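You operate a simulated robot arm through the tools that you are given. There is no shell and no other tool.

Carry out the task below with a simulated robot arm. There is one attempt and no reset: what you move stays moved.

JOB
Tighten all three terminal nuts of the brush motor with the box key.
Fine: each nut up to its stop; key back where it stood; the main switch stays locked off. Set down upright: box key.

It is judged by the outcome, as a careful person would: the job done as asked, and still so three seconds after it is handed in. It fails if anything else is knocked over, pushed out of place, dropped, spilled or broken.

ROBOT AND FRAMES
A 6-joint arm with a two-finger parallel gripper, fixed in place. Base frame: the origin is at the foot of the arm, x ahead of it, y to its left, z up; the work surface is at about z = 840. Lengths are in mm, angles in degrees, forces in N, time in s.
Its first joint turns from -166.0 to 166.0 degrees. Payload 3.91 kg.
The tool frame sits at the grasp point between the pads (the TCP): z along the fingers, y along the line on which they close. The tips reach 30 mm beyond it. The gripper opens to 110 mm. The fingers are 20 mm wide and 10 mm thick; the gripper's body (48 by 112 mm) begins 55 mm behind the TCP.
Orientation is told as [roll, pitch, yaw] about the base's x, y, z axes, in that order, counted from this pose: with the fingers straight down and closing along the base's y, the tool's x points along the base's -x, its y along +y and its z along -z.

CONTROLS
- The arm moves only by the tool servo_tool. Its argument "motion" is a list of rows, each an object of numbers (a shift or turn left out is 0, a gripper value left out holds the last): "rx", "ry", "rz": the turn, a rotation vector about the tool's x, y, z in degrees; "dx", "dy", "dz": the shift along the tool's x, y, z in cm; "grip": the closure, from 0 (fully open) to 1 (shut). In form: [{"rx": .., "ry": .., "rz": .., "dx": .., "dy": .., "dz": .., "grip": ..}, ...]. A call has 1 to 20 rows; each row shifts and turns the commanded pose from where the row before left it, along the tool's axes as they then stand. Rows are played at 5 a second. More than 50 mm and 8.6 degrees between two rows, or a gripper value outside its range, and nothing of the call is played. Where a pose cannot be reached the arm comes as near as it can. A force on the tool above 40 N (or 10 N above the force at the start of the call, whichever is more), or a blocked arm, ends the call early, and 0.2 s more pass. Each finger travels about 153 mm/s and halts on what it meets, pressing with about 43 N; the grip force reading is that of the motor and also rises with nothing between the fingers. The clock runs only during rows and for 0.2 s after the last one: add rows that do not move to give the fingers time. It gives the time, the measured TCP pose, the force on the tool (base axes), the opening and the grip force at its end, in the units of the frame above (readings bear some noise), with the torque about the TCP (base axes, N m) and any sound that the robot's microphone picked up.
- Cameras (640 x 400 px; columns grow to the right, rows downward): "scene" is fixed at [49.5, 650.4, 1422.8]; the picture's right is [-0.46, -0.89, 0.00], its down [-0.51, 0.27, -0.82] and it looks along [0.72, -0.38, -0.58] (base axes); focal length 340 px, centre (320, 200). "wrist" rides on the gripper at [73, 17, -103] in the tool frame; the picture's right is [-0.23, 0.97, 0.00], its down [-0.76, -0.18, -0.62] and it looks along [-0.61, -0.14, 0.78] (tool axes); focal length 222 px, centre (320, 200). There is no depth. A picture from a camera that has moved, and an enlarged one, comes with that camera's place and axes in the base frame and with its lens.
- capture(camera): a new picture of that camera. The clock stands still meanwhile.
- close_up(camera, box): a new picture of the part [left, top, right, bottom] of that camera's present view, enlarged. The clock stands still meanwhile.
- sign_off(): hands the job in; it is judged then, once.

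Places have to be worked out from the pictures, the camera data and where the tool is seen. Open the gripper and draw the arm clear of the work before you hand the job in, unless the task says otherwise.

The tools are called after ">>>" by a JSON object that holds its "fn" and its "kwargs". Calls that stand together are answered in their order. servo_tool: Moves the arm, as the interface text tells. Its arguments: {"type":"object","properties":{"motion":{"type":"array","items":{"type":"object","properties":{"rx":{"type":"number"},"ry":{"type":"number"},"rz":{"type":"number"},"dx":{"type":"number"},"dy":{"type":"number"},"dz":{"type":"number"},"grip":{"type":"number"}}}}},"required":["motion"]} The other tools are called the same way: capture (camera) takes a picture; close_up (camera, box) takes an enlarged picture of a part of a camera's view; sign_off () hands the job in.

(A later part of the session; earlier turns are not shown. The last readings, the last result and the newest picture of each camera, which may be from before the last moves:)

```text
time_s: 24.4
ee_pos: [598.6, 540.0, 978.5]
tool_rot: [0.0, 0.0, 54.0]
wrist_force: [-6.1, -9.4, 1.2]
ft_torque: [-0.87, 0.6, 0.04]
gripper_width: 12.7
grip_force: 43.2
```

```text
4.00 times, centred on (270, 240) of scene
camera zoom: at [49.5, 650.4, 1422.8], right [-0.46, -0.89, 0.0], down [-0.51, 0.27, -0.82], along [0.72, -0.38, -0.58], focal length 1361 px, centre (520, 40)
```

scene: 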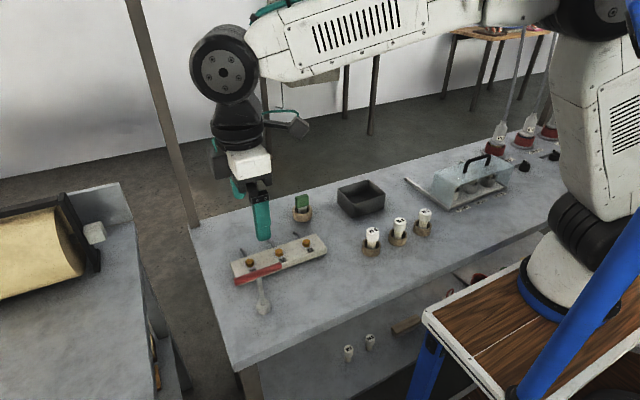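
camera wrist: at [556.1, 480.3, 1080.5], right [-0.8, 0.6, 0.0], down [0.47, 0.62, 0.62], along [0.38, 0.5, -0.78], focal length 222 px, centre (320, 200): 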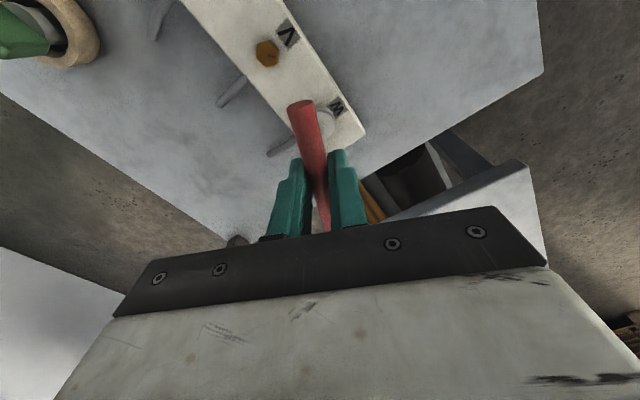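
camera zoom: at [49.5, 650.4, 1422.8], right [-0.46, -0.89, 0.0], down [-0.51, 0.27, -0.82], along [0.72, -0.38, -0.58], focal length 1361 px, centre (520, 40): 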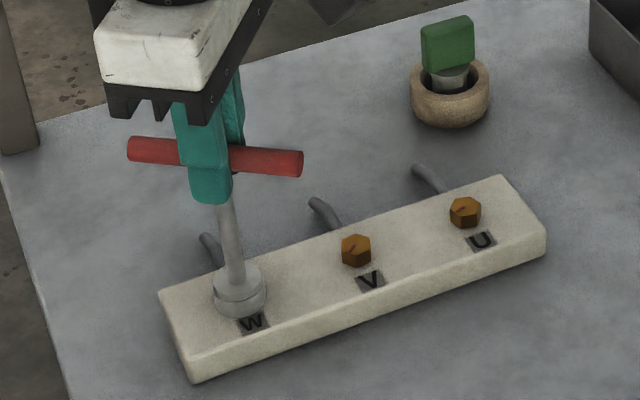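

The sideways force has flipped direction, so my shift was slightly too large. I take back 0.6 mm and continue clockwise.

>>> {"fn": "servo_tool", "kwargs": {"motion": [{"dx": 0.06}, {}, {}]}}

>>> {"fn": "servo_tool", "kwargs": {"motion": [{"rz": 3}, {"rz": 3}, {"rz": 3}, {}, {}]}}

>>> {"fn": "servo_tool", "kwargs": {"motion": [{"rz": 3}, {"rz": 3}, {"rz": 3}, {}, {}]}}

>>> {"fn": "close_up", "kwargs": {"camera": "scene", "box": [220, 190, 320, 290]}}

```text
time_s: 25.2
ee_pos: [600.4, 539.9, 979.0]
tool_rot: [0.1, -0.1, 54.0]
wrist_force: [-1.0, -0.6, -0.5]
ft_torque: [-0.09, 0.07, 0.02]
gripper_width: 12.5
grip_force: 42.6
```

```text
time_s: 26.4
ee_pos: [598.4, 540.5, 977.0]
tool_rot: [0.1, -0.1, 45.0]
wrist_force: [-0.4, 0.4, 2.9]
ft_torque: [0.15, -0.12, -0.03]
gripper_width: 12.7
grip_force: 43.3
```

```text
time_s: 27.6
ee_pos: [600.5, 539.5, 977.2]
tool_rot: [0.0, 0.0, 36.0]
wrist_force: [5.4, 3.3, 0.8]
ft_torque: [0.44, -0.63, 0.02]
gripper_width: 12.7
grip_force: 43.4
```

```text
4.00 times, centred on (270, 240) of scene
camera zoom: at [49.5, 650.4, 1422.8], right [-0.46, -0.89, 0.0], down [-0.51, 0.27, -0.82], along [0.72, -0.38, -0.58], focal length 1361 px, centre (520, 40)
```

zoom: 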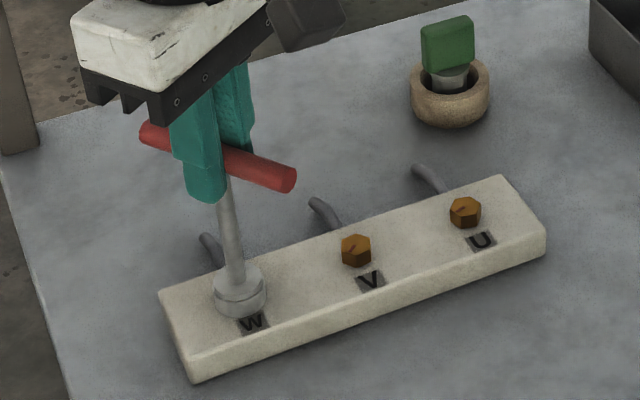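

There is still no torque at yaw 36. I trim 0.4 mm and turn on in steps.

>>> {"fn": "servo_tool", "kwargs": {"motion": [{"dx": -0.04}, {"rz": 3}, {"rz": 3}, {"rz": 3}, {}, {}]}}

>>> {"fn": "servo_tool", "kwargs": {"motion": [{"rz": 3}, {"rz": 3}, {"rz": 3}, {}, {}]}}

>>> {"fn": "servo_tool", "kwargs": {"motion": [{"rz": 3}, {"rz": 3}, {"rz": 3}, {}, {}]}}

```text
time_s: 29.0
ee_pos: [599.3, 539.1, 978.0]
tool_rot: [-0.1, -0.1, 27.0]
wrist_force: [-2.8, -1.0, -1.5]
ft_torque: [-0.13, 0.32, -0.02]
gripper_width: 12.3
grip_force: 43.1
```

```text
time_s: 30.2
ee_pos: [599.9, 539.5, 977.7]
tool_rot: [0.1, -0.1, 18.0]
wrist_force: [-7.1, -1.8, 3.0]
ft_torque: [-0.2, 0.7, 0.0]
gripper_width: 12.8
grip_force: 43.3
```

```text
time_s: 31.4
ee_pos: [599.4, 539.8, 978.5]
tool_rot: [0.0, 0.0, 9.0]
wrist_force: [-1.3, 0.2, 0.9]
ft_torque: [-0.03, 0.1, 0.02]
gripper_width: 12.6
grip_force: 42.5
```

There is no resistance yet, so I continue clockwise.

>>> {"fn": "servo_tool", "kwargs": {"motion": [{"rz": 3}, {"rz": 3}, {"rz": 3}, {}, {}]}}

>>> {"fn": "servo_tool", "kwargs": {"motion": [{"rz": 3}, {"rz": 3}, {"rz": 3}, {}, {}]}}

>>> {"fn": "servo_tool", "kwargs": {"motion": [{"rz": 3}, {"rz": 3}, {"rz": 3}, {}, {}]}}

>>> {"fn": "close_up", "kwargs": {"camera": "scene", "box": [220, 190, 320, 290]}}

```text
time_s: 32.6
ee_pos: [599.2, 539.9, 978.4]
tool_rot: [0.0, 0.1, 0.1]
wrist_force: [0.7, -0.9, -0.5]
ft_torque: [-0.02, -0.12, 0.04]
gripper_width: 12.7
grip_force: 43.8
```

```text
time_s: 33.8
ee_pos: [599.2, 540.1, 978.7]
tool_rot: [0.0, -0.1, -8.9]
wrist_force: [1.6, -0.9, 1.4]
ft_torque: [-0.04, -0.16, 0.02]
gripper_width: 12.6
grip_force: 42.7
```

```text
time_s: 35.0
ee_pos: [599.5, 539.9, 978.2]
tool_rot: [0.1, 0.0, -18.0]
wrist_force: [1.1, -0.3, 3.2]
ft_torque: [-0.07, -0.24, 0.0]
gripper_width: 12.6
grip_force: 42.9
```

```text
4.00 times, centred on (270, 240) of scene
camera zoom: at [49.5, 650.4, 1422.8], right [-0.46, -0.89, 0.0], down [-0.51, 0.27, -0.82], along [0.72, -0.38, -0.58], focal length 1361 px, centre (520, 40)
```

zoom: 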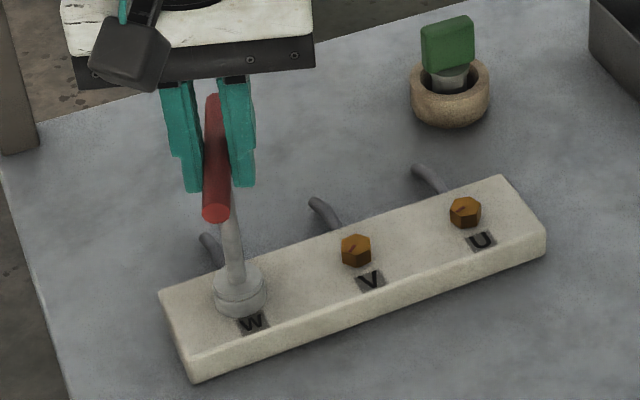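

I've turned about 84° since the socket seated without feeling resistance. I lift to check whether W's mark has turned.

>>> {"fn": "servo_tool", "kwargs": {"motion": [{"dz": -1}, {"dz": -1.5}, {"dz": -1.5}, {}]}}

>>> {"fn": "close_up", "kwargs": {"camera": "scene", "box": [250, 230, 300, 280]}}

```text
time_s: 36.0
ee_pos: [599.7, 540.0, 1018.4]
tool_rot: [0.0, 0.0, -18.1]
wrist_force: [-0.2, 0.2, -1.1]
ft_torque: [0.02, 0.01, -0.02]
gripper_width: 12.7
grip_force: 42.9
```

```text
8.00 times, centred on (275, 255) of scene
camera zoom: at [49.5, 650.4, 1422.8], right [-0.46, -0.89, 0.0], down [-0.51, 0.27, -0.82], along [0.72, -0.38, -0.58], focal length 2723 px, centre (680, -240)
```

zoom: 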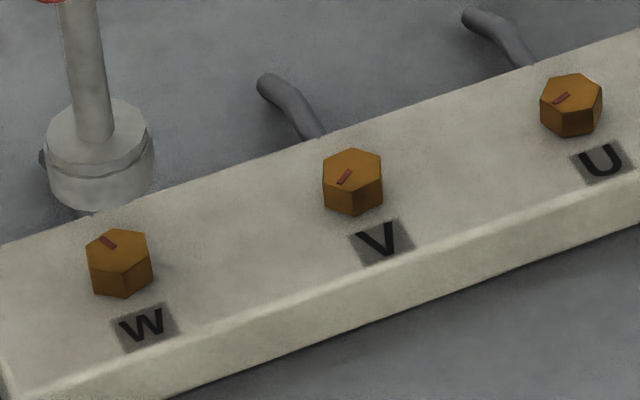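

W's mark has turned about 80° clockwise, so the key drives the nut and the stop is still ahead. I lower again at the same pose and continue.

>>> {"fn": "servo_tool", "kwargs": {"motion": [{"dz": 1.5}, {"dz": 1.2}, {"dz": 0.5}, {"dz": 0.3}, {"dz": 0.3}, {"dz": 0.2}, {}]}}

>>> {"fn": "servo_tool", "kwargs": {"motion": [{"rz": 3}, {"rz": 3}, {"rz": 3}, {"rz": 3}, {"rz": 3}, {}]}}

>>> {"fn": "servo_tool", "kwargs": {"motion": [{"rz": 3}, {"rz": 3}, {"rz": 3}, {"rz": 3}, {"rz": 3}, {}]}}

```text
time_s: 37.6
ee_pos: [601.3, 538.4, 977.4]
tool_rot: [0.1, -0.1, -18.1]
wrist_force: [-1.5, 2.0, 5.2]
ft_torque: [0.12, 0.17, -0.02]
gripper_width: 12.7
grip_force: 43.2
```

```text
time_s: 39.0
ee_pos: [599.0, 540.0, 978.8]
tool_rot: [0.0, 0.0, -33.0]
wrist_force: [-4.4, 2.7, 7.9]
ft_torque: [0.27, 0.42, 0.06]
gripper_width: 12.8
grip_force: 43.0
```

```text
time_s: 40.4
ee_pos: [600.5, 539.5, 978.0]
tool_rot: [0.2, -0.1, -48.0]
wrist_force: [-0.9, 5.6, 10.6]
ft_torque: [0.15, 0.03, 0.69]
gripper_width: 13.1
grip_force: 43.3
```

Torque about z has risen to 0.69 N·m at yaw -48, so the stop seems near. I advance by 2° steps.

>>> {"fn": "servo_tool", "kwargs": {"motion": [{"rz": 2}, {}]}}

>>> {"fn": "servo_tool", "kwargs": {"motion": [{"rz": 2}, {}]}}

>>> {"fn": "close_up", "kwargs": {"camera": "scene", "box": [220, 190, 320, 290]}}

```text
time_s: 41.0
ee_pos: [600.0, 539.1, 977.1]
tool_rot: [0.2, 0.0, -50.0]
wrist_force: [0.0, 4.6, 8.9]
ft_torque: [0.03, -0.01, 0.76]
gripper_width: 13.4
grip_force: 42.7
```

```text
time_s: 41.6
ee_pos: [599.6, 539.8, 977.7]
tool_rot: [0.2, -0.1, -52.0]
wrist_force: [2.2, 3.8, 8.3]
ft_torque: [-0.18, -0.29, 0.8]
gripper_width: 13.8
grip_force: 42.9
```

```text
4.00 times, centred on (270, 240) of scene
camera zoom: at [49.5, 650.4, 1422.8], right [-0.46, -0.89, 0.0], down [-0.51, 0.27, -0.82], along [0.72, -0.38, -0.58], focal length 1361 px, centre (520, 40)
```

zoom: 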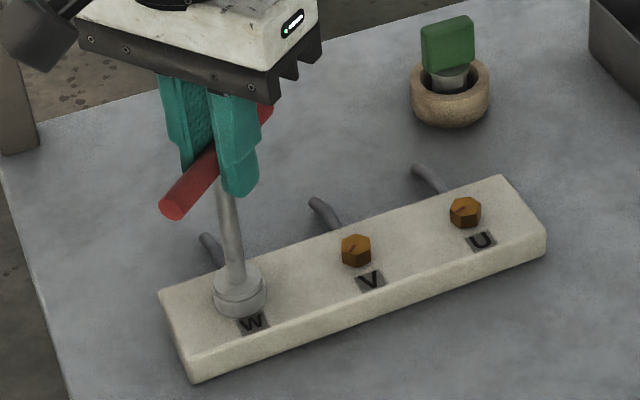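

The torque levels off at 0.8 N·m while the bar starts to twist in the pads (opening 13.8). I check how much the bar lags the hand.

>>> {"fn": "close_up", "kwargs": {"camera": "wrist", "box": [250, 60, 370, 180]}}

```text
3.33 times, centred on (310, 120) of wrist
camera zoom: at [569.8, 607.5, 1080.1], right [0.91, 0.42, 0.0], down [0.33, -0.71, 0.62], along [0.26, -0.57, -0.78], focal length 740 px, centre (353, 467)
```

zoom: 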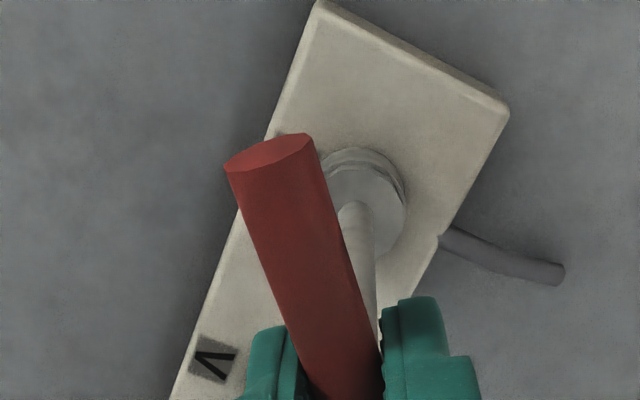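

The bar lags about 3° behind the hand, consistent with the nut being stopped. I add 4° more to confirm it is a hard stop and not friction.

>>> {"fn": "servo_tool", "kwargs": {"motion": [{"rz": 2}, {"rz": 2}, {}]}}

>>> {"fn": "close_up", "kwargs": {"camera": "wrist", "box": [250, 60, 370, 180]}}

```text
time_s: 42.4
ee_pos: [599.8, 539.6, 978.4]
tool_rot: [0.0, 0.0, -56.0]
wrist_force: [1.1, 1.7, 6.2]
ft_torque: [-0.36, -0.31, 0.81]
gripper_width: 14.5
grip_force: 43.0
```

```text
3.33 times, centred on (310, 120) of wrist
camera zoom: at [574.9, 610.3, 1080.0], right [0.93, 0.36, 0.0], down [0.28, -0.73, 0.62], along [0.22, -0.58, -0.78], focal length 740 px, centre (353, 467)
```

zoom: 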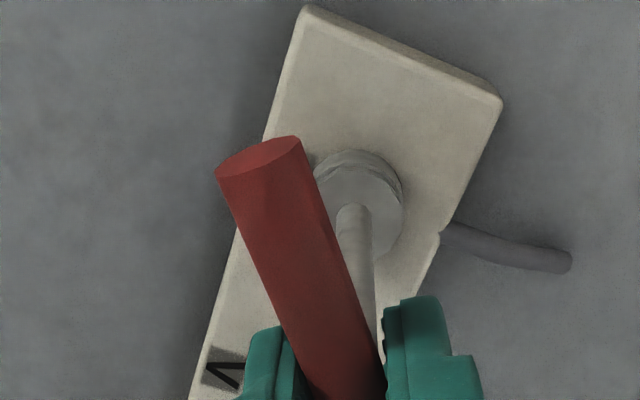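

The lag grew more slowly than the hand turned, so I'll map the torque: back off to about yaw -44, then step in again.

>>> {"fn": "servo_tool", "kwargs": {"motion": [{"rz": -4}, {"rz": -4}, {"rz": -4}, {}]}}

>>> {"fn": "servo_tool", "kwargs": {"motion": [{"rz": 2}, {}]}}

>>> {"fn": "servo_tool", "kwargs": {"motion": [{"rz": 2}, {}]}}

>>> {"fn": "servo_tool", "kwargs": {"motion": [{"rz": 2}, {}]}}

>>> {"fn": "servo_tool", "kwargs": {"motion": [{"rz": 2}, {}]}}

>>> {"fn": "close_up", "kwargs": {"camera": "wrist", "box": [250, 60, 370, 180]}}

```text
time_s: 43.4
ee_pos: [600.0, 539.9, 977.4]
tool_rot: [0.0, 0.0, -44.1]
wrist_force: [2.0, 1.3, 6.0]
ft_torque: [0.02, 0.0, 0.03]
gripper_width: 12.5
grip_force: 43.0
```

```text
time_s: 44.0
ee_pos: [598.9, 539.9, 978.1]
tool_rot: [0.1, 0.0, -46.0]
wrist_force: [3.5, 3.4, 6.5]
ft_torque: [0.03, -0.18, 0.44]
gripper_width: 12.9
grip_force: 43.2
```

```text
time_s: 44.6
ee_pos: [599.9, 538.8, 976.5]
tool_rot: [0.1, -0.1, -48.0]
wrist_force: [4.6, 2.8, 8.0]
ft_torque: [0.06, -0.04, 0.65]
gripper_width: 13.2
grip_force: 42.7
```

```text
time_s: 45.2
ee_pos: [598.8, 540.6, 977.6]
tool_rot: [0.2, -0.1, -49.9]
wrist_force: [2.1, 3.1, 7.8]
ft_torque: [0.02, -0.02, 0.73]
gripper_width: 13.1
grip_force: 43.5
```

```text
time_s: 45.8
ee_pos: [600.1, 539.7, 976.8]
tool_rot: [0.1, 0.0, -52.0]
wrist_force: [3.5, 3.3, 8.2]
ft_torque: [0.05, -0.04, 0.84]
gripper_width: 13.5
grip_force: 42.6
```

```text
3.33 times, centred on (310, 120) of wrist
camera zoom: at [569.9, 608.1, 1079.8], right [0.91, 0.42, 0.0], down [0.33, -0.71, 0.62], along [0.26, -0.56, -0.78], focal length 740 px, centre (353, 467)
```

zoom: 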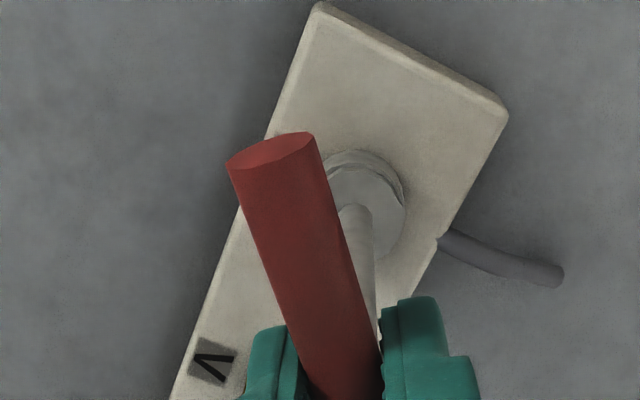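

The torque onset repeats at the same angle: 0 at -44, 0.84 N·m at -52, and no advance between passes. W is at its stop. I release the torque, lift clear, turn back to yaw 66 in the air to match V's hex, and move over V.

>>> {"fn": "servo_tool", "kwargs": {"motion": [{"rz": -3.5}, {"rz": -3.5}, {}, {"dz": -0.5}, {"dz": -1.5}, {"dz": -2.0}, {}]}}

>>> {"fn": "servo_tool", "kwargs": {"motion": [{"rz": -8.5}, {"rz": -8.5}, {"rz": -8.5}, {"rz": -8.5}, {"rz": -8.5}, {"rz": -8.5}, {"rz": -8.5}, {"rz": -8.5}, {"rz": -8.5}, {"rz": -8.5}, {"rz": -8.5}, {"rz": -8.5}, {"rz": -8.5}, {}]}}

>>> {"fn": "close_up", "kwargs": {"camera": "scene", "box": [250, 230, 300, 280]}}

>>> {"fn": "capture", "kwargs": {"camera": "wrist"}}

```text
time_s: 47.0
ee_pos: [598.5, 539.2, 983.5]
tool_rot: [-0.6, -0.2, -45.0]
wrist_force: [1.0, 4.1, -6.9]
ft_torque: [0.34, 0.02, 0.45]
gripper_width: 12.9
grip_force: 43.1
stopped in row 5: the force on the tool passed its limit at 76 N (the readings are from after the stop); the commanded pose is now the measured one
```

```text
time_s: 50.0
ee_pos: [598.1, 537.0, 982.1]
tool_rot: [0.1, 0.6, 65.7]
wrist_force: [3.0, 7.8, 0.9]
ft_torque: [0.85, -0.39, 0.01]
gripper_width: 12.6
grip_force: 43.0
```

```text
8.00 times, centred on (275, 255) of scene
camera zoom: at [49.5, 650.4, 1422.8], right [-0.46, -0.89, 0.0], down [-0.51, 0.27, -0.82], along [0.72, -0.38, -0.58], focal length 2723 px, centre (680, -240)
```

zoom: 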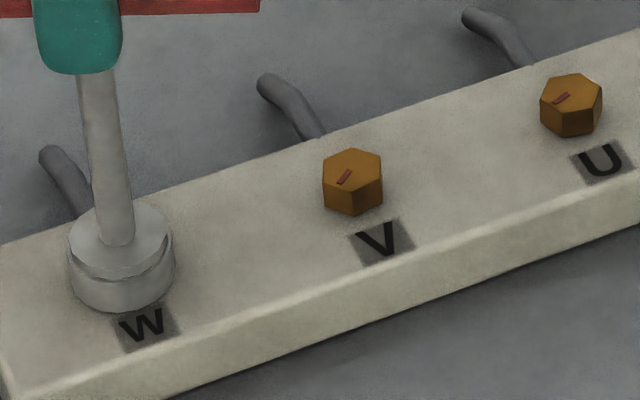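

```text
taken
camera wrist: at [555.1, 480.8, 1086.6], right [-0.79, 0.61, 0.0], down [0.48, 0.63, 0.61], along [0.37, 0.49, -0.79], focal length 222 px, centre (320, 200)
```

wrist: 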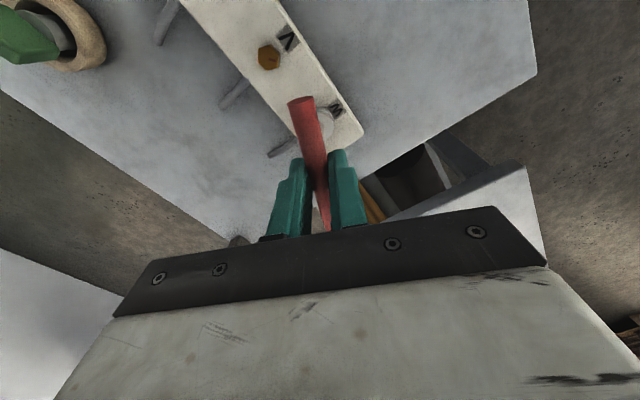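

I made a sequencing mistake: the lift stopped at 76 N with the socket wedged, and the already-queued turn then ran while still engaged, so W has been turned back and must be redone. First I level the hand (0.6° tilt) and read the forces. From here on it's one step at a time.

>>> {"fn": "servo_tool", "kwargs": {"motion": [{"ry": -0.6}, {}]}}

```text
time_s: 50.5
ee_pos: [599.0, 537.4, 982.7]
tool_rot: [0.0, 0.1, 65.6]
wrist_force: [-0.4, -0.1, -1.1]
ft_torque: [0.02, -0.01, 0.01]
gripper_width: 12.5
grip_force: 42.9
```

Forces are back to zero. I look at how the bar sits in the pads now.

>>> {"fn": "close_up", "kwargs": {"camera": "wrist", "box": [250, 60, 370, 180]}}

>>> {"fn": "close_up", "kwargs": {"camera": "scene", "box": [220, 190, 320, 290]}}

```text
3.33 times, centred on (310, 120) of wrist
camera zoom: at [555.2, 479.0, 1086.3], right [-0.79, 0.61, 0.0], down [0.48, 0.62, 0.62], along [0.38, 0.49, -0.78], focal length 740 px, centre (353, 467)
```

zoom: 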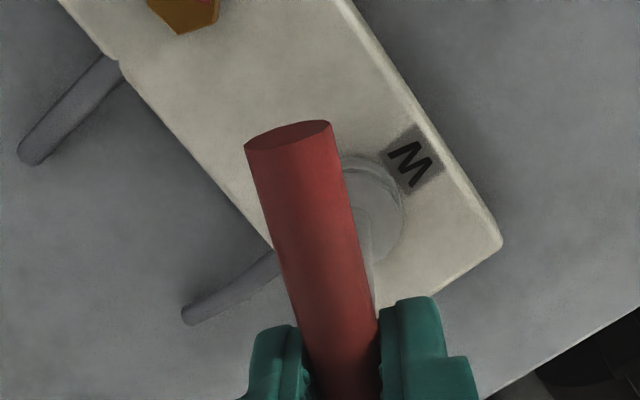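

```text
4.00 times, centred on (270, 240) of scene
camera zoom: at [49.5, 650.4, 1422.8], right [-0.46, -0.89, 0.0], down [-0.51, 0.27, -0.82], along [0.72, -0.38, -0.58], focal length 1361 px, centre (520, 40)
```

zoom: 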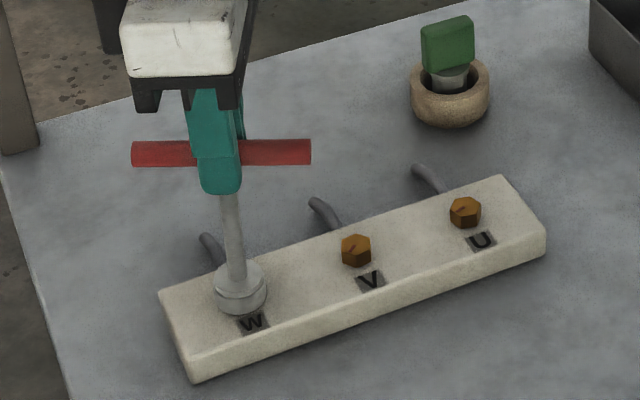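

The bar has slipped about 4 mm in the pads. While the key is held upright by the nut, I'll open slightly so it settles, then re-grip it properly.

>>> {"fn": "servo_tool", "kwargs": {"motion": [{"grip": 0.86}, {"grip": 0.8}, {}]}}

>>> {"fn": "close_up", "kwargs": {"camera": "wrist", "box": [250, 60, 370, 180]}}

>>> {"fn": "close_up", "kwargs": {"camera": "scene", "box": [220, 190, 320, 290]}}

```text
time_s: 51.4
ee_pos: [598.6, 537.7, 985.3]
tool_rot: [-0.1, 0.0, 65.6]
wrist_force: [-0.4, -0.1, -0.4]
ft_torque: [0.03, 0.02, -0.02]
gripper_width: 22.1
grip_force: 0.1
```

```text
3.33 times, centred on (310, 120) of wrist
camera zoom: at [555.1, 479.5, 1086.6], right [-0.79, 0.61, 0.0], down [0.48, 0.62, 0.62], along [0.38, 0.49, -0.78], focal length 740 px, centre (353, 467)
```

zoom: 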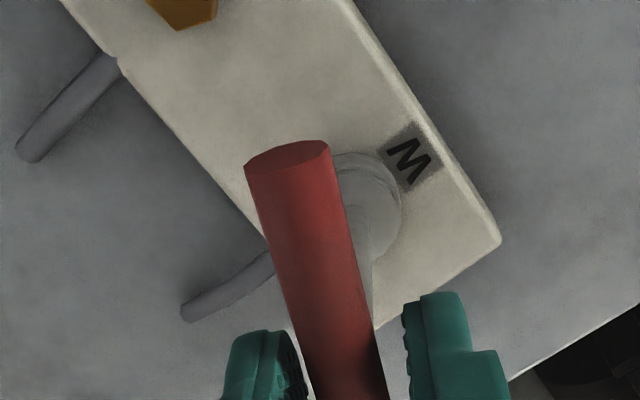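

```text
4.00 times, centred on (270, 240) of scene
camera zoom: at [49.5, 650.4, 1422.8], right [-0.46, -0.89, 0.0], down [-0.51, 0.27, -0.82], along [0.72, -0.38, -0.58], focal length 1361 px, centre (520, 40)
```

zoom: 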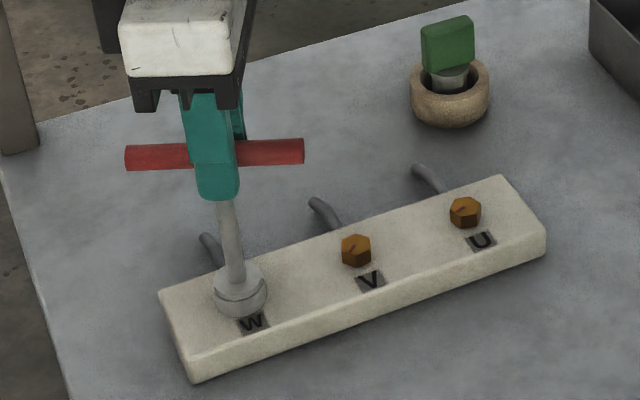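

The key has settled upright, with the bar back where it was when first seated. I move to (601.2, 540.3, 977.5) and re-grip gradually.

>>> {"fn": "servo_tool", "kwargs": {"motion": [{"dx": -0.15, "dz": 0.3}, {"dz": 0.3}, {}, {"grip": 0.84}, {"grip": 0.87}, {"grip": 0.9}, {"grip": 1.0}, {}, {}]}}

>>> {"fn": "close_up", "kwargs": {"camera": "wrist", "box": [250, 60, 370, 180]}}

>>> {"fn": "close_up", "kwargs": {"camera": "scene", "box": [220, 190, 320, 290]}}

```text
time_s: 53.4
ee_pos: [601.2, 537.9, 979.8]
tool_rot: [0.0, 0.0, 65.6]
wrist_force: [0.2, -0.4, -0.6]
ft_torque: [-0.01, 0.01, -0.01]
gripper_width: 12.5
grip_force: 42.9
```

```text
3.33 times, centred on (310, 120) of wrist
camera zoom: at [556.1, 480.7, 1080.9], right [-0.79, 0.61, 0.0], down [0.48, 0.62, 0.62], along [0.38, 0.49, -0.78], focal length 740 px, centre (353, 467)
```

zoom: 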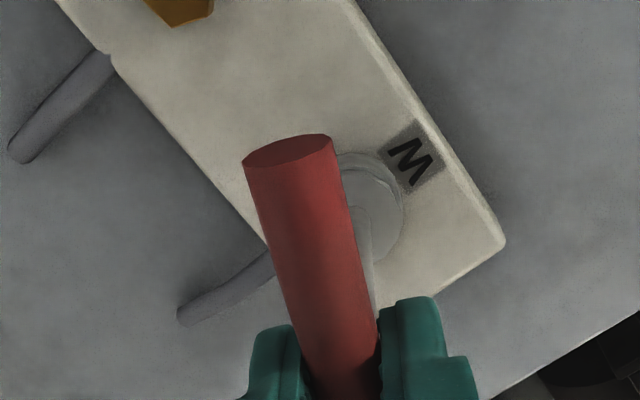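

```text
4.00 times, centred on (270, 240) of scene
camera zoom: at [49.5, 650.4, 1422.8], right [-0.46, -0.89, 0.0], down [-0.51, 0.27, -0.82], along [0.72, -0.38, -0.58], focal length 1361 px, centre (520, 40)
```

zoom: 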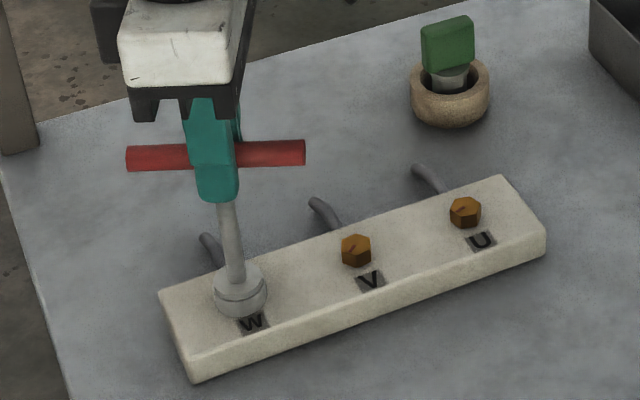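

The grip is clean with no side load. I turn W clockwise again, checking after each stretch.

>>> {"fn": "servo_tool", "kwargs": {"motion": [{"rz": 5}, {"rz": 5}, {"rz": 5}, {"rz": 5}, {}, {}]}}

```text
time_s: 54.8
ee_pos: [598.9, 539.6, 978.6]
tool_rot: [0.1, -0.2, 45.4]
wrist_force: [1.4, -1.2, 11.3]
ft_torque: [-0.04, 0.02, 0.01]
gripper_width: 12.7
grip_force: 43.3
```

Fz has reached 11 N, so I ease up 0.5 mm and continue.

>>> {"fn": "servo_tool", "kwargs": {"motion": [{"dz": -0.05}, {"rz": 5}, {"rz": 5}, {"rz": 5}, {"rz": 5}, {}, {}]}}

```text
time_s: 56.4
ee_pos: [600.0, 539.0, 978.3]
tool_rot: [0.0, 0.1, 25.7]
wrist_force: [-2.8, -0.6, 4.3]
ft_torque: [-0.15, 0.29, 0.0]
gripper_width: 12.8
grip_force: 42.8
```

Forces are small, so I continue.

>>> {"fn": "servo_tool", "kwargs": {"motion": [{"rz": 5}, {"rz": 5}, {"rz": 5}, {"rz": 5}, {"rz": 5}, {}, {}]}}

```text
time_s: 58.0
ee_pos: [599.0, 539.2, 978.5]
tool_rot: [0.0, 0.1, 0.6]
wrist_force: [-9.3, 0.2, -1.5]
ft_torque: [-0.01, 0.97, 0.02]
gripper_width: 12.5
grip_force: 42.9
```

A side force of -9 N in x has appeared. I trim 0.6 mm and continue.

>>> {"fn": "servo_tool", "kwargs": {"motion": [{"dx": 0.06}, {"rz": 5}, {"rz": 5}, {"rz": 5}, {"rz": 5}, {}, {}]}}

```text
time_s: 59.5
ee_pos: [599.4, 539.1, 978.9]
tool_rot: [0.0, 0.0, -19.6]
wrist_force: [0.9, 0.3, 1.0]
ft_torque: [0.0, -0.01, -0.01]
gripper_width: 12.7
grip_force: 43.3
```

The load is clean at yaw -20. I continue toward the expected stop near -45.

>>> {"fn": "servo_tool", "kwargs": {"motion": [{"rz": 5}, {"rz": 5}, {"rz": 5}, {"rz": 5}, {}, {}]}}

```text
time_s: 61.0
ee_pos: [598.7, 539.2, 979.0]
tool_rot: [0.0, 0.0, -39.4]
wrist_force: [0.0, 2.1, 5.9]
ft_torque: [0.1, 0.05, 0.04]
gripper_width: 12.5
grip_force: 43.2
```

>>> {"fn": "servo_tool", "kwargs": {"motion": [{"rz": 2}, {"rz": 2}, {"rz": 2}, {"rz": 2}, {}]}}

```text
time_s: 62.1
ee_pos: [599.8, 539.5, 979.2]
tool_rot: [0.0, 0.1, -47.5]
wrist_force: [0.1, 5.7, 5.0]
ft_torque: [0.35, 0.26, 0.64]
gripper_width: 13.0
grip_force: 42.9
```

The same stop is met at the same angle (0.64 N·m at -47.5). I apply a last 4° to press it firmly home.

>>> {"fn": "servo_tool", "kwargs": {"motion": [{"rz": 2}, {"rz": 2}, {}]}}

```text
time_s: 63.0
ee_pos: [599.1, 538.9, 978.6]
tool_rot: [-0.2, 0.0, -51.5]
wrist_force: [-1.0, 8.6, 0.1]
ft_torque: [0.5, 0.36, 0.77]
gripper_width: 13.5
grip_force: 43.2
```

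Firm at 0.77 N·m. I now back off 10° to the middle of the socket play so the key comes free without wedging.

>>> {"fn": "servo_tool", "kwargs": {"motion": [{"rz": -3}, {"rz": -3}, {"rz": -3}, {"rz": -1}, {}]}}

```text
time_s: 64.2
ee_pos: [599.1, 538.3, 979.4]
tool_rot: [0.0, 0.0, -41.4]
wrist_force: [1.8, 0.0, 0.1]
ft_torque: [-0.17, -0.16, 0.01]
gripper_width: 12.9
grip_force: 43.3
```

Torque and side load are near zero. I lift slowly.

>>> {"fn": "servo_tool", "kwargs": {"motion": [{"dz": -0.2}, {"dz": -0.2}, {"dz": -0.3}, {}]}}

```text
time_s: 65.2
ee_pos: [599.0, 540.5, 988.5]
tool_rot: [0.1, 0.0, -41.4]
wrist_force: [1.9, -3.3, 3.2]
ft_torque: [-0.27, -0.16, 0.01]
gripper_width: 12.8
grip_force: 43.7
```

It is coming up freely, so I lift clear.

>>> {"fn": "servo_tool", "kwargs": {"motion": [{"dz": -0.5}, {"dz": -1.0}, {"dz": -1.5}, {}]}}

>>> {"fn": "close_up", "kwargs": {"camera": "scene", "box": [250, 230, 300, 280]}}

>>> {"fn": "close_up", "kwargs": {"camera": "wrist", "box": [250, 60, 370, 180]}}

```text
time_s: 66.2
ee_pos: [599.0, 539.2, 1015.4]
tool_rot: [-0.1, 0.0, -41.4]
wrist_force: [-0.3, 0.2, -0.2]
ft_torque: [-0.03, 0.0, -0.01]
gripper_width: 12.7
grip_force: 43.8
```

```text
8.00 times, centred on (275, 255) of scene
camera zoom: at [49.5, 650.4, 1422.8], right [-0.46, -0.89, 0.0], down [-0.51, 0.27, -0.82], along [0.72, -0.38, -0.58], focal length 2723 px, centre (680, -240)
```

zoom: 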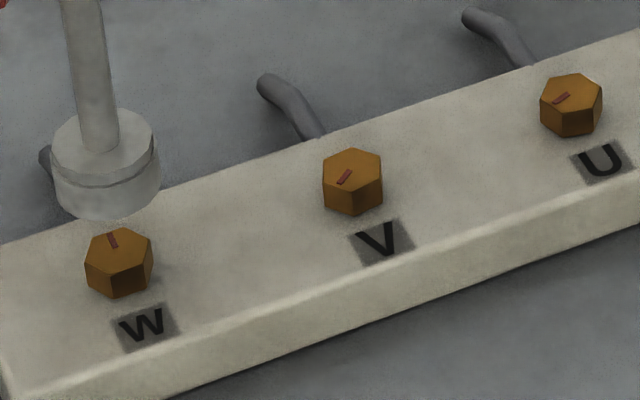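

```text
3.33 times, centred on (310, 120) of wrist
camera zoom: at [557.9, 600.4, 1117.8], right [0.81, 0.58, 0.0], down [0.45, -0.64, 0.62], along [0.36, -0.51, -0.78], focal length 740 px, centre (353, 467)
```

zoom: 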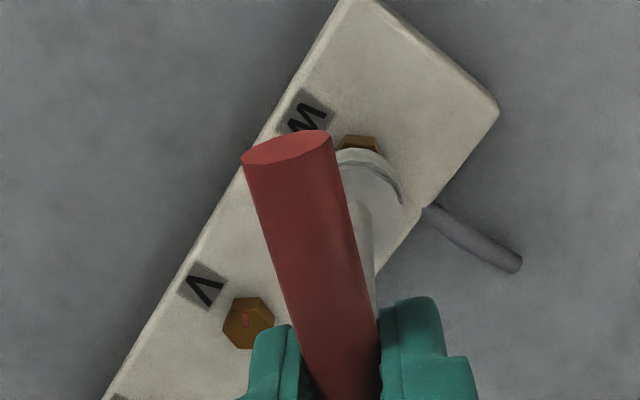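

W's mark now sits at about -12°, which is its stop. Before moving I zoom on the nuts to match their hex angles to the socket.

>>> {"fn": "close_up", "kwargs": {"camera": "scene", "box": [256, 255, 274, 270]}}

>>> {"fn": "close_up", "kwargs": {"camera": "scene", "box": [285, 245, 303, 260]}}

>>> {"fn": "close_up", "kwargs": {"camera": "scene", "box": [312, 236, 330, 251]}}

>>> {"fn": "close_up", "kwargs": {"camera": "wrist", "box": [250, 130, 350, 200]}}

```text
16.00 times, centred on (265, 262) of scene
camera zoom: at [49.5, 650.4, 1422.8], right [-0.46, -0.89, 0.0], down [-0.51, 0.27, -0.82], along [0.72, -0.38, -0.58], focal length 5446 px, centre (1200, -800)
```

zoom: 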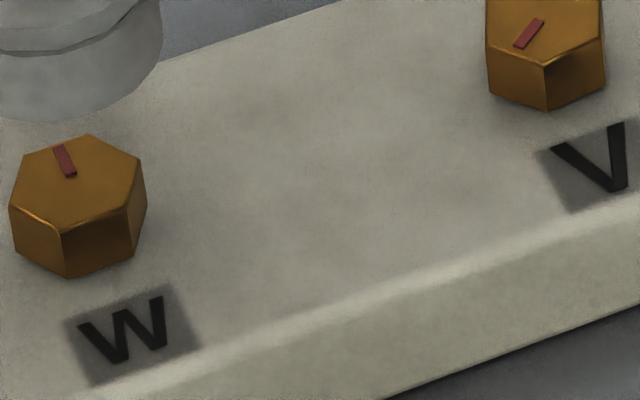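

```text
16.00 times, centred on (294, 252) of scene
camera zoom: at [49.5, 650.4, 1422.8], right [-0.46, -0.89, 0.0], down [-0.51, 0.27, -0.82], along [0.72, -0.38, -0.58], focal length 5446 px, centre (736, -640)
```

zoom: 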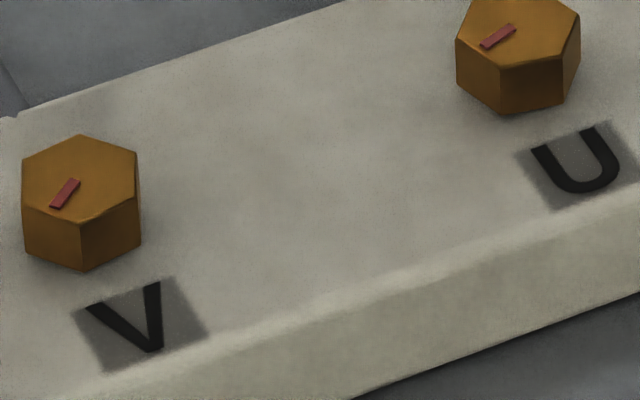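

```text
16.00 times, centred on (321, 244) of scene
camera zoom: at [49.5, 650.4, 1422.8], right [-0.46, -0.89, 0.0], down [-0.51, 0.27, -0.82], along [0.72, -0.38, -0.58], focal length 5446 px, centre (304, -496)
```

zoom: 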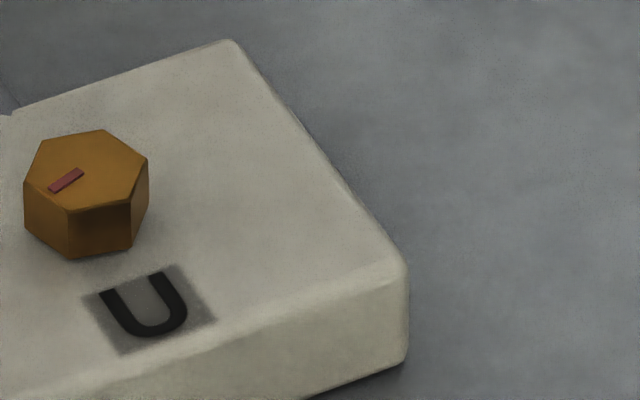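

```text
5.71 times, centred on (300, 165) of wrist
camera zoom: at [557.9, 600.4, 1117.8], right [0.81, 0.58, 0.0], down [0.45, -0.64, 0.62], along [0.36, -0.51, -0.78], focal length 1269 px, centre (434, 400)
```

zoom: 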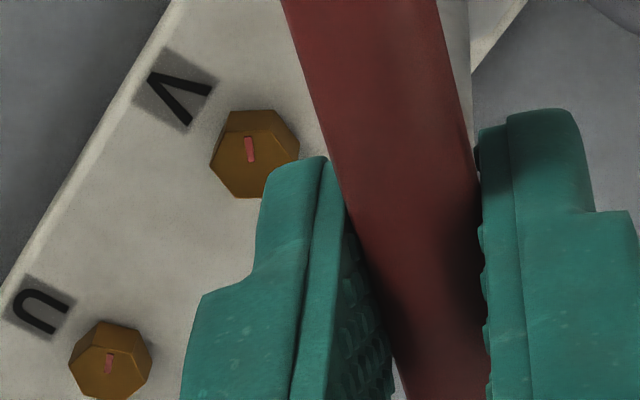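

Fitting vertices to marks: the mark is at a flat centre, and the socket corners line up with the bar. The best entry yaw is ≈94 for V (mark 125°) and ≈70 for U (mark 100°). The key is clear of W, so I rewind to 94 in the air and shift over V.

>>> {"fn": "servo_tool", "kwargs": {"motion": [{"rz": -8.46}, {"rz": -8.46}, {"rz": -8.46}, {"rz": -8.46}, {"rz": -8.46}, {"rz": -8.46}, {"rz": -8.46}, {"rz": -8.46}, {"rz": -8.46}, {"rz": -8.46}, {"rz": -8.46}, {"rz": -8.46}, {"rz": -8.46}, {"rz": -8.46}, {"rz": -8.46}, {"rz": -8.46}, {"dx": 3.43, "dy": 0.245}, {"dx": 3.43, "dy": 0.245}, {}, {}]}}

>>> {"fn": "close_up", "kwargs": {"camera": "scene", "box": [260, 220, 320, 280]}}

>>> {"fn": "close_up", "kwargs": {"camera": "wrist", "box": [250, 60, 370, 180]}}

```text
time_s: 70.3
ee_pos: [598.1, 469.4, 1015.6]
tool_rot: [0.0, 0.0, 94.0]
wrist_force: [0.0, 0.1, -0.5]
ft_torque: [0.0, -0.03, 0.0]
gripper_width: 12.8
grip_force: 42.8
```

```text
6.67 times, centred on (290, 250) of scene
camera zoom: at [49.5, 650.4, 1422.8], right [-0.46, -0.89, 0.0], down [-0.51, 0.27, -0.82], along [0.72, -0.38, -0.58], focal length 2269 px, centre (520, -133)
```

zoom: 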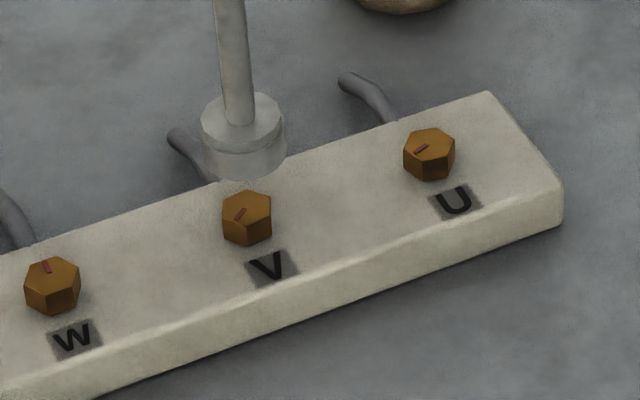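

```text
3.33 times, centred on (310, 120) of wrist
camera zoom: at [588.9, 396.8, 1118.3], right [-0.99, 0.16, 0.0], down [0.13, 0.77, 0.62], along [0.1, 0.62, -0.78], focal length 740 px, centre (353, 467)
```

zoom: 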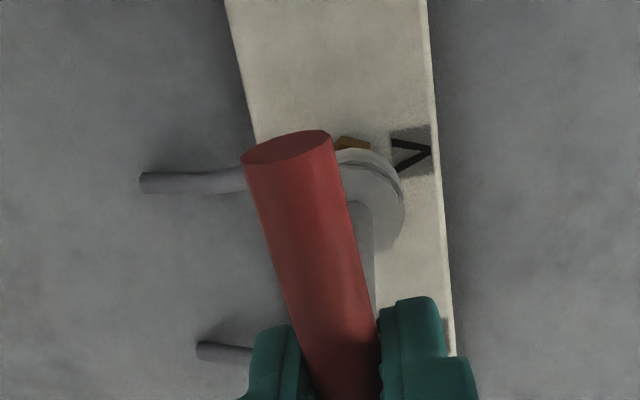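

The hand is at (600.8, 470.8). I add 0.6 mm in x and lower to just above V.

>>> {"fn": "servo_tool", "kwargs": {"motion": [{"dy": -0.06, "dz": 1.3}, {"dz": 1.3}, {}, {}]}}

>>> {"fn": "close_up", "kwargs": {"camera": "scene", "box": [276, 235, 306, 265]}}

```text
time_s: 71.3
ee_pos: [599.2, 469.8, 990.1]
tool_rot: [0.2, 0.0, 93.9]
wrist_force: [-0.2, -0.2, -0.8]
ft_torque: [0.01, 0.03, 0.01]
gripper_width: 12.6
grip_force: 42.7
```

```text
13.33 times, centred on (291, 250) of scene
camera zoom: at [49.5, 650.4, 1422.8], right [-0.46, -0.89, 0.0], down [-0.51, 0.27, -0.82], along [0.72, -0.38, -0.58], focal length 4538 px, centre (707, -467)
```

zoom: 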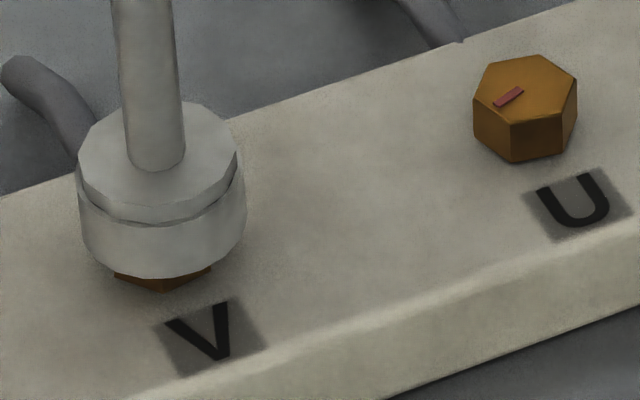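

The socket is well centred over V. I lower slowly.

>>> {"fn": "servo_tool", "kwargs": {"motion": [{"dz": 0.3}, {"dz": 0.2}, {"dz": 0.2}, {"dz": 0.1}, {}]}}

```text
time_s: 72.5
ee_pos: [599.4, 470.7, 981.6]
tool_rot: [0.0, -0.1, 93.8]
wrist_force: [0.3, 0.3, -1.1]
ft_torque: [0.0, 0.0, -0.01]
gripper_width: 12.8
grip_force: 43.2
```

>>> {"fn": "servo_tool", "kwargs": {"motion": [{"dz": 0.1}, {"dz": 0.1}, {"dz": 0.1}, {}]}}

```text
time_s: 73.5
ee_pos: [599.4, 470.7, 980.0]
tool_rot: [0.0, 0.1, 93.8]
wrist_force: [0.6, -2.7, -0.2]
ft_torque: [-0.27, -0.03, 0.02]
gripper_width: 12.8
grip_force: 43.0
```

It is entering freely. I take one more millimetre and begin turning clockwise.

>>> {"fn": "servo_tool", "kwargs": {"motion": [{"dz": 0.1, "dx": 0.02}, {"rz": 4}, {"rz": 4}, {"rz": 4}, {"rz": 4}, {}, {}]}}

```text
time_s: 75.2
ee_pos: [599.9, 470.7, 978.9]
tool_rot: [-0.1, -0.1, 77.9]
wrist_force: [2.2, -1.0, 14.2]
ft_torque: [0.06, -0.05, 0.06]
gripper_width: 12.7
grip_force: 42.7
```

Fz is 14 N, so I ease up 0.6 mm and keep turning.

>>> {"fn": "servo_tool", "kwargs": {"motion": [{"dz": -0.06}, {"rz": 4}, {"rz": 4}, {"rz": 4}, {"rz": 4}, {}, {}]}}

>>> {"fn": "close_up", "kwargs": {"camera": "scene", "box": [260, 220, 320, 280]}}

```text
time_s: 76.8
ee_pos: [598.5, 470.0, 978.5]
tool_rot: [0.1, -0.1, 62.0]
wrist_force: [3.6, 1.7, 11.2]
ft_torque: [0.41, -0.27, 0.05]
gripper_width: 12.7
grip_force: 42.7
```

```text
6.67 times, centred on (290, 250) of scene
camera zoom: at [49.5, 650.4, 1422.8], right [-0.46, -0.89, 0.0], down [-0.51, 0.27, -0.82], along [0.72, -0.38, -0.58], focal length 2269 px, centre (520, -133)
```

zoom: 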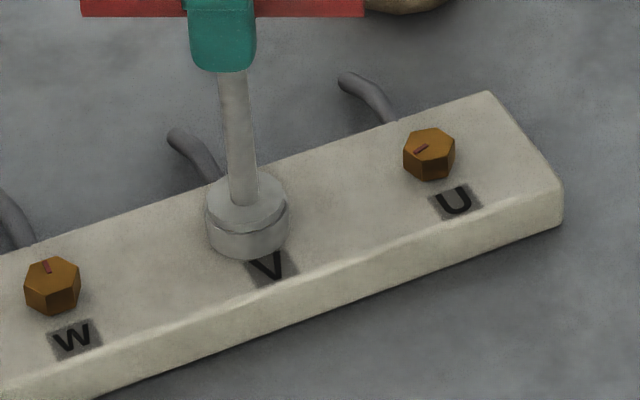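

Fully seated on V. I ease up slightly and continue clockwise.

>>> {"fn": "servo_tool", "kwargs": {"motion": [{"dz": -0.05}, {"rz": 4}, {"rz": 4}, {"rz": 4}, {"rz": 4}, {"rz": 4}, {}, {}]}}

```text
time_s: 78.5
ee_pos: [599.0, 468.5, 977.4]
tool_rot: [-0.1, 0.0, 41.9]
wrist_force: [3.0, 3.0, 0.7]
ft_torque: [0.32, -0.35, 0.0]
gripper_width: 12.6
grip_force: 43.2
```

>>> {"fn": "servo_tool", "kwargs": {"motion": [{"rz": 4}, {"rz": 4}, {"rz": 4}, {"rz": 4}, {"rz": 4}, {}, {}]}}

```text
time_s: 80.2
ee_pos: [600.0, 468.9, 978.4]
tool_rot: [0.0, 0.1, 21.9]
wrist_force: [3.0, 1.4, -3.1]
ft_torque: [0.09, -0.35, -0.04]
gripper_width: 12.7
grip_force: 43.3
```

Loads stay small, so I continue.

>>> {"fn": "servo_tool", "kwargs": {"motion": [{"rz": 4}, {"rz": 4}, {"rz": 4}, {"rz": 4}, {"rz": 4}, {}, {}]}}

```text
time_s: 81.8
ee_pos: [600.1, 471.3, 978.8]
tool_rot: [0.0, 0.1, 2.0]
wrist_force: [-2.0, -0.5, 2.4]
ft_torque: [-0.04, 0.23, 0.0]
gripper_width: 12.9
grip_force: 43.2
```

>>> {"fn": "servo_tool", "kwargs": {"motion": [{"rz": 4}, {"rz": 4}, {"rz": 4}, {"rz": 4}, {"rz": 4}, {}, {}]}}

```text
time_s: 83.3
ee_pos: [599.4, 470.3, 979.3]
tool_rot: [0.0, 0.0, -18.0]
wrist_force: [0.1, 0.5, 0.0]
ft_torque: [-0.07, -0.15, -0.01]
gripper_width: 12.6
grip_force: 42.9
```

>>> {"fn": "servo_tool", "kwargs": {"motion": [{"rz": 4}, {"rz": 4}, {"rz": 4}, {"rz": 4}, {"rz": 4}, {}, {}]}}

```text
time_s: 85.0
ee_pos: [599.8, 470.1, 978.6]
tool_rot: [0.0, 0.0, -38.1]
wrist_force: [0.6, -0.7, -1.4]
ft_torque: [-0.15, -0.17, 0.0]
gripper_width: 12.6
grip_force: 42.8
```

No torque yet at -38. I approach the expected region in 2° steps.

>>> {"fn": "servo_tool", "kwargs": {"motion": [{"rz": 2}, {"rz": 2}, {"rz": 2}, {"rz": 2}, {}]}}

```text
time_s: 86.2
ee_pos: [600.0, 471.1, 979.2]
tool_rot: [0.0, 0.1, -46.1]
wrist_force: [0.0, 2.6, -3.6]
ft_torque: [0.27, 0.18, 0.53]
gripper_width: 12.8
grip_force: 43.0
```

V meets its stop at the same angle (0.53 N·m at -46). I press it home in 2° steps.

>>> {"fn": "servo_tool", "kwargs": {"motion": [{"rz": 2}, {"rz": 2}, {"rz": 2}, {}]}}

```text
time_s: 87.2
ee_pos: [599.4, 470.7, 978.1]
tool_rot: [0.0, 0.1, -52.2]
wrist_force: [2.3, 4.4, 3.6]
ft_torque: [0.2, 0.02, 0.81]
gripper_width: 13.5
grip_force: 43.1
```

Firm at 0.81 N·m. I back off 10° to relieve it.

>>> {"fn": "servo_tool", "kwargs": {"motion": [{"rz": -3}, {"rz": -3}, {"rz": -3}, {"rz": -1.5}, {}, {}]}}

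```text
time_s: 88.5
ee_pos: [598.4, 469.3, 979.2]
tool_rot: [0.0, -0.1, -41.6]
wrist_force: [3.2, -1.5, 5.9]
ft_torque: [-0.23, -0.25, 0.02]
gripper_width: 12.7
grip_force: 43.3
```

Torque is zero. I lift slowly.

>>> {"fn": "servo_tool", "kwargs": {"motion": [{"dz": -0.2}, {"dz": -0.2}, {"dz": -0.3}, {}]}}

```text
time_s: 89.5
ee_pos: [599.3, 469.3, 985.0]
tool_rot: [-0.1, 0.0, -41.6]
wrist_force: [1.3, -3.8, -17.7]
ft_torque: [-0.38, -0.23, 0.21]
gripper_width: 12.6
grip_force: 42.8
```

There is some drag (18 N down, 0.21 N·m). I turn 2° further ccw within the play and trim 0.3 mm before lifting on.

>>> {"fn": "servo_tool", "kwargs": {"motion": [{"rz": -2}, {"dx": -0.027, "dy": -0.016}, {}]}}

```text
time_s: 90.3
ee_pos: [598.4, 470.5, 984.9]
tool_rot: [0.0, 0.2, -39.5]
wrist_force: [1.0, 0.1, 0.3]
ft_torque: [-0.04, -0.08, 0.01]
gripper_width: 12.6
grip_force: 43.2
```

The key is free, all loads near zero. I lift clear.

>>> {"fn": "servo_tool", "kwargs": {"motion": [{"dz": -0.2}, {"dz": -0.3}, {"dz": -0.5}, {}]}}

```text
time_s: 91.3
ee_pos: [600.9, 469.9, 996.1]
tool_rot: [-0.1, -0.1, -39.6]
wrist_force: [-0.2, -0.7, -0.8]
ft_torque: [-0.01, 0.03, -0.02]
gripper_width: 12.6
grip_force: 43.2
```

>>> {"fn": "servo_tool", "kwargs": {"motion": [{"dz": -1.0}, {"dz": -1.0}, {}]}}

>>> {"fn": "close_up", "kwargs": {"camera": "scene", "box": [260, 220, 320, 280]}}

>>> {"fn": "close_up", "kwargs": {"camera": "wrist", "box": [250, 60, 370, 180]}}

```text
time_s: 92.2
ee_pos: [600.6, 470.8, 1014.8]
tool_rot: [0.0, 0.0, -39.7]
wrist_force: [0.4, 1.0, 0.0]
ft_torque: [0.01, 0.02, 0.01]
gripper_width: 12.6
grip_force: 42.7
```

```text
6.67 times, centred on (290, 250) of scene
camera zoom: at [49.5, 650.4, 1422.8], right [-0.46, -0.89, 0.0], down [-0.51, 0.27, -0.82], along [0.72, -0.38, -0.58], focal length 2269 px, centre (520, -133)
```

zoom: 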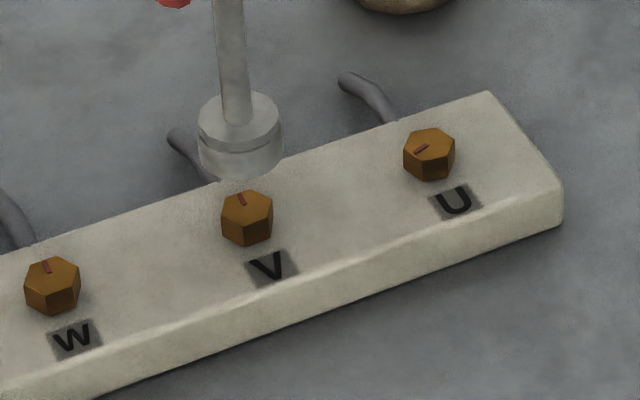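

```text
3.33 times, centred on (310, 120) of wrist
camera zoom: at [556.4, 529.9, 1117.6], right [0.8, 0.61, 0.0], down [0.47, -0.62, 0.62], along [0.38, -0.5, -0.78], focal length 740 px, centre (353, 467)
```

zoom: 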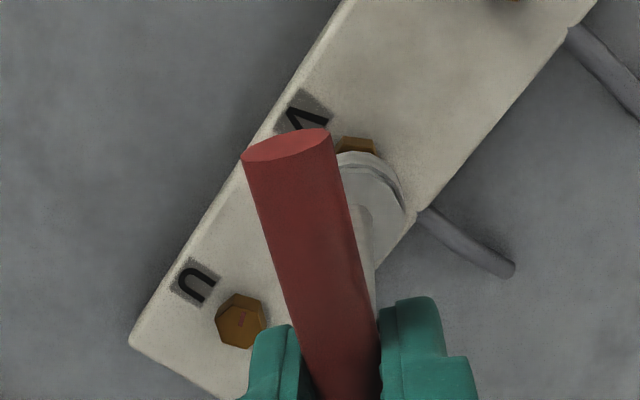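

V's mark now matches W's. I rewind to yaw 70 in the air and move over U.

>>> {"fn": "servo_tool", "kwargs": {"motion": [{"rz": -8.44}, {"rz": -8.44}, {"rz": -8.44}, {"rz": -8.44}, {"rz": -8.44}, {"rz": -8.44}, {"rz": -8.44}, {"rz": -8.44}, {"rz": -8.44}, {"rz": -8.44}, {"rz": -8.44}, {"rz": -8.44}, {"rz": -8.44}, {"dx": 3.255, "dy": -1.175}, {"dx": 3.255, "dy": -1.175}, {}, {}]}}

>>> {"fn": "close_up", "kwargs": {"camera": "scene", "box": [280, 210, 340, 270]}}

>>> {"fn": "close_up", "kwargs": {"camera": "wrist", "box": [250, 60, 370, 180]}}

```text
time_s: 95.8
ee_pos: [598.0, 401.1, 1015.3]
tool_rot: [0.1, 0.0, 70.3]
wrist_force: [0.2, -0.1, -0.8]
ft_torque: [0.01, 0.0, -0.03]
gripper_width: 12.8
grip_force: 43.2
```

```text
6.67 times, centred on (310, 240) of scene
camera zoom: at [49.5, 650.4, 1422.8], right [-0.46, -0.89, 0.0], down [-0.51, 0.27, -0.82], along [0.72, -0.38, -0.58], focal length 2269 px, centre (387, -67)
```

zoom: 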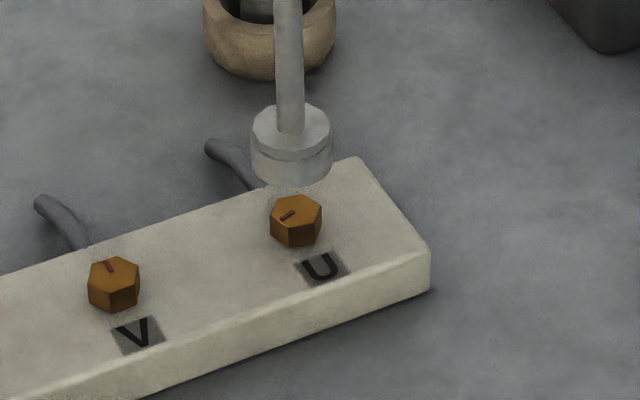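

```text
3.33 times, centred on (310, 120) of wrist
camera zoom: at [558.8, 339.5, 1118.0], right [-0.84, 0.54, 0.0], down [0.43, 0.66, 0.62], along [0.34, 0.52, -0.78], focal length 740 px, centre (353, 467)
```

zoom: 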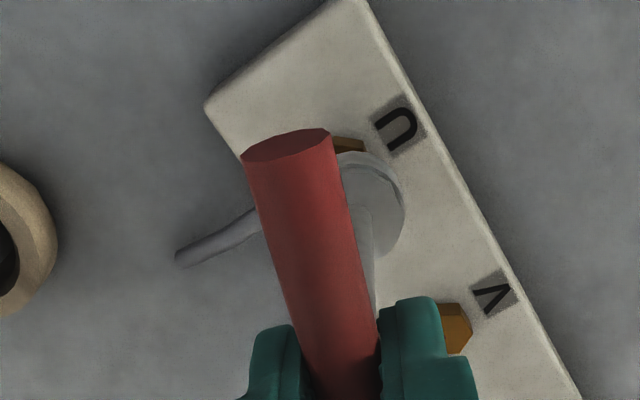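

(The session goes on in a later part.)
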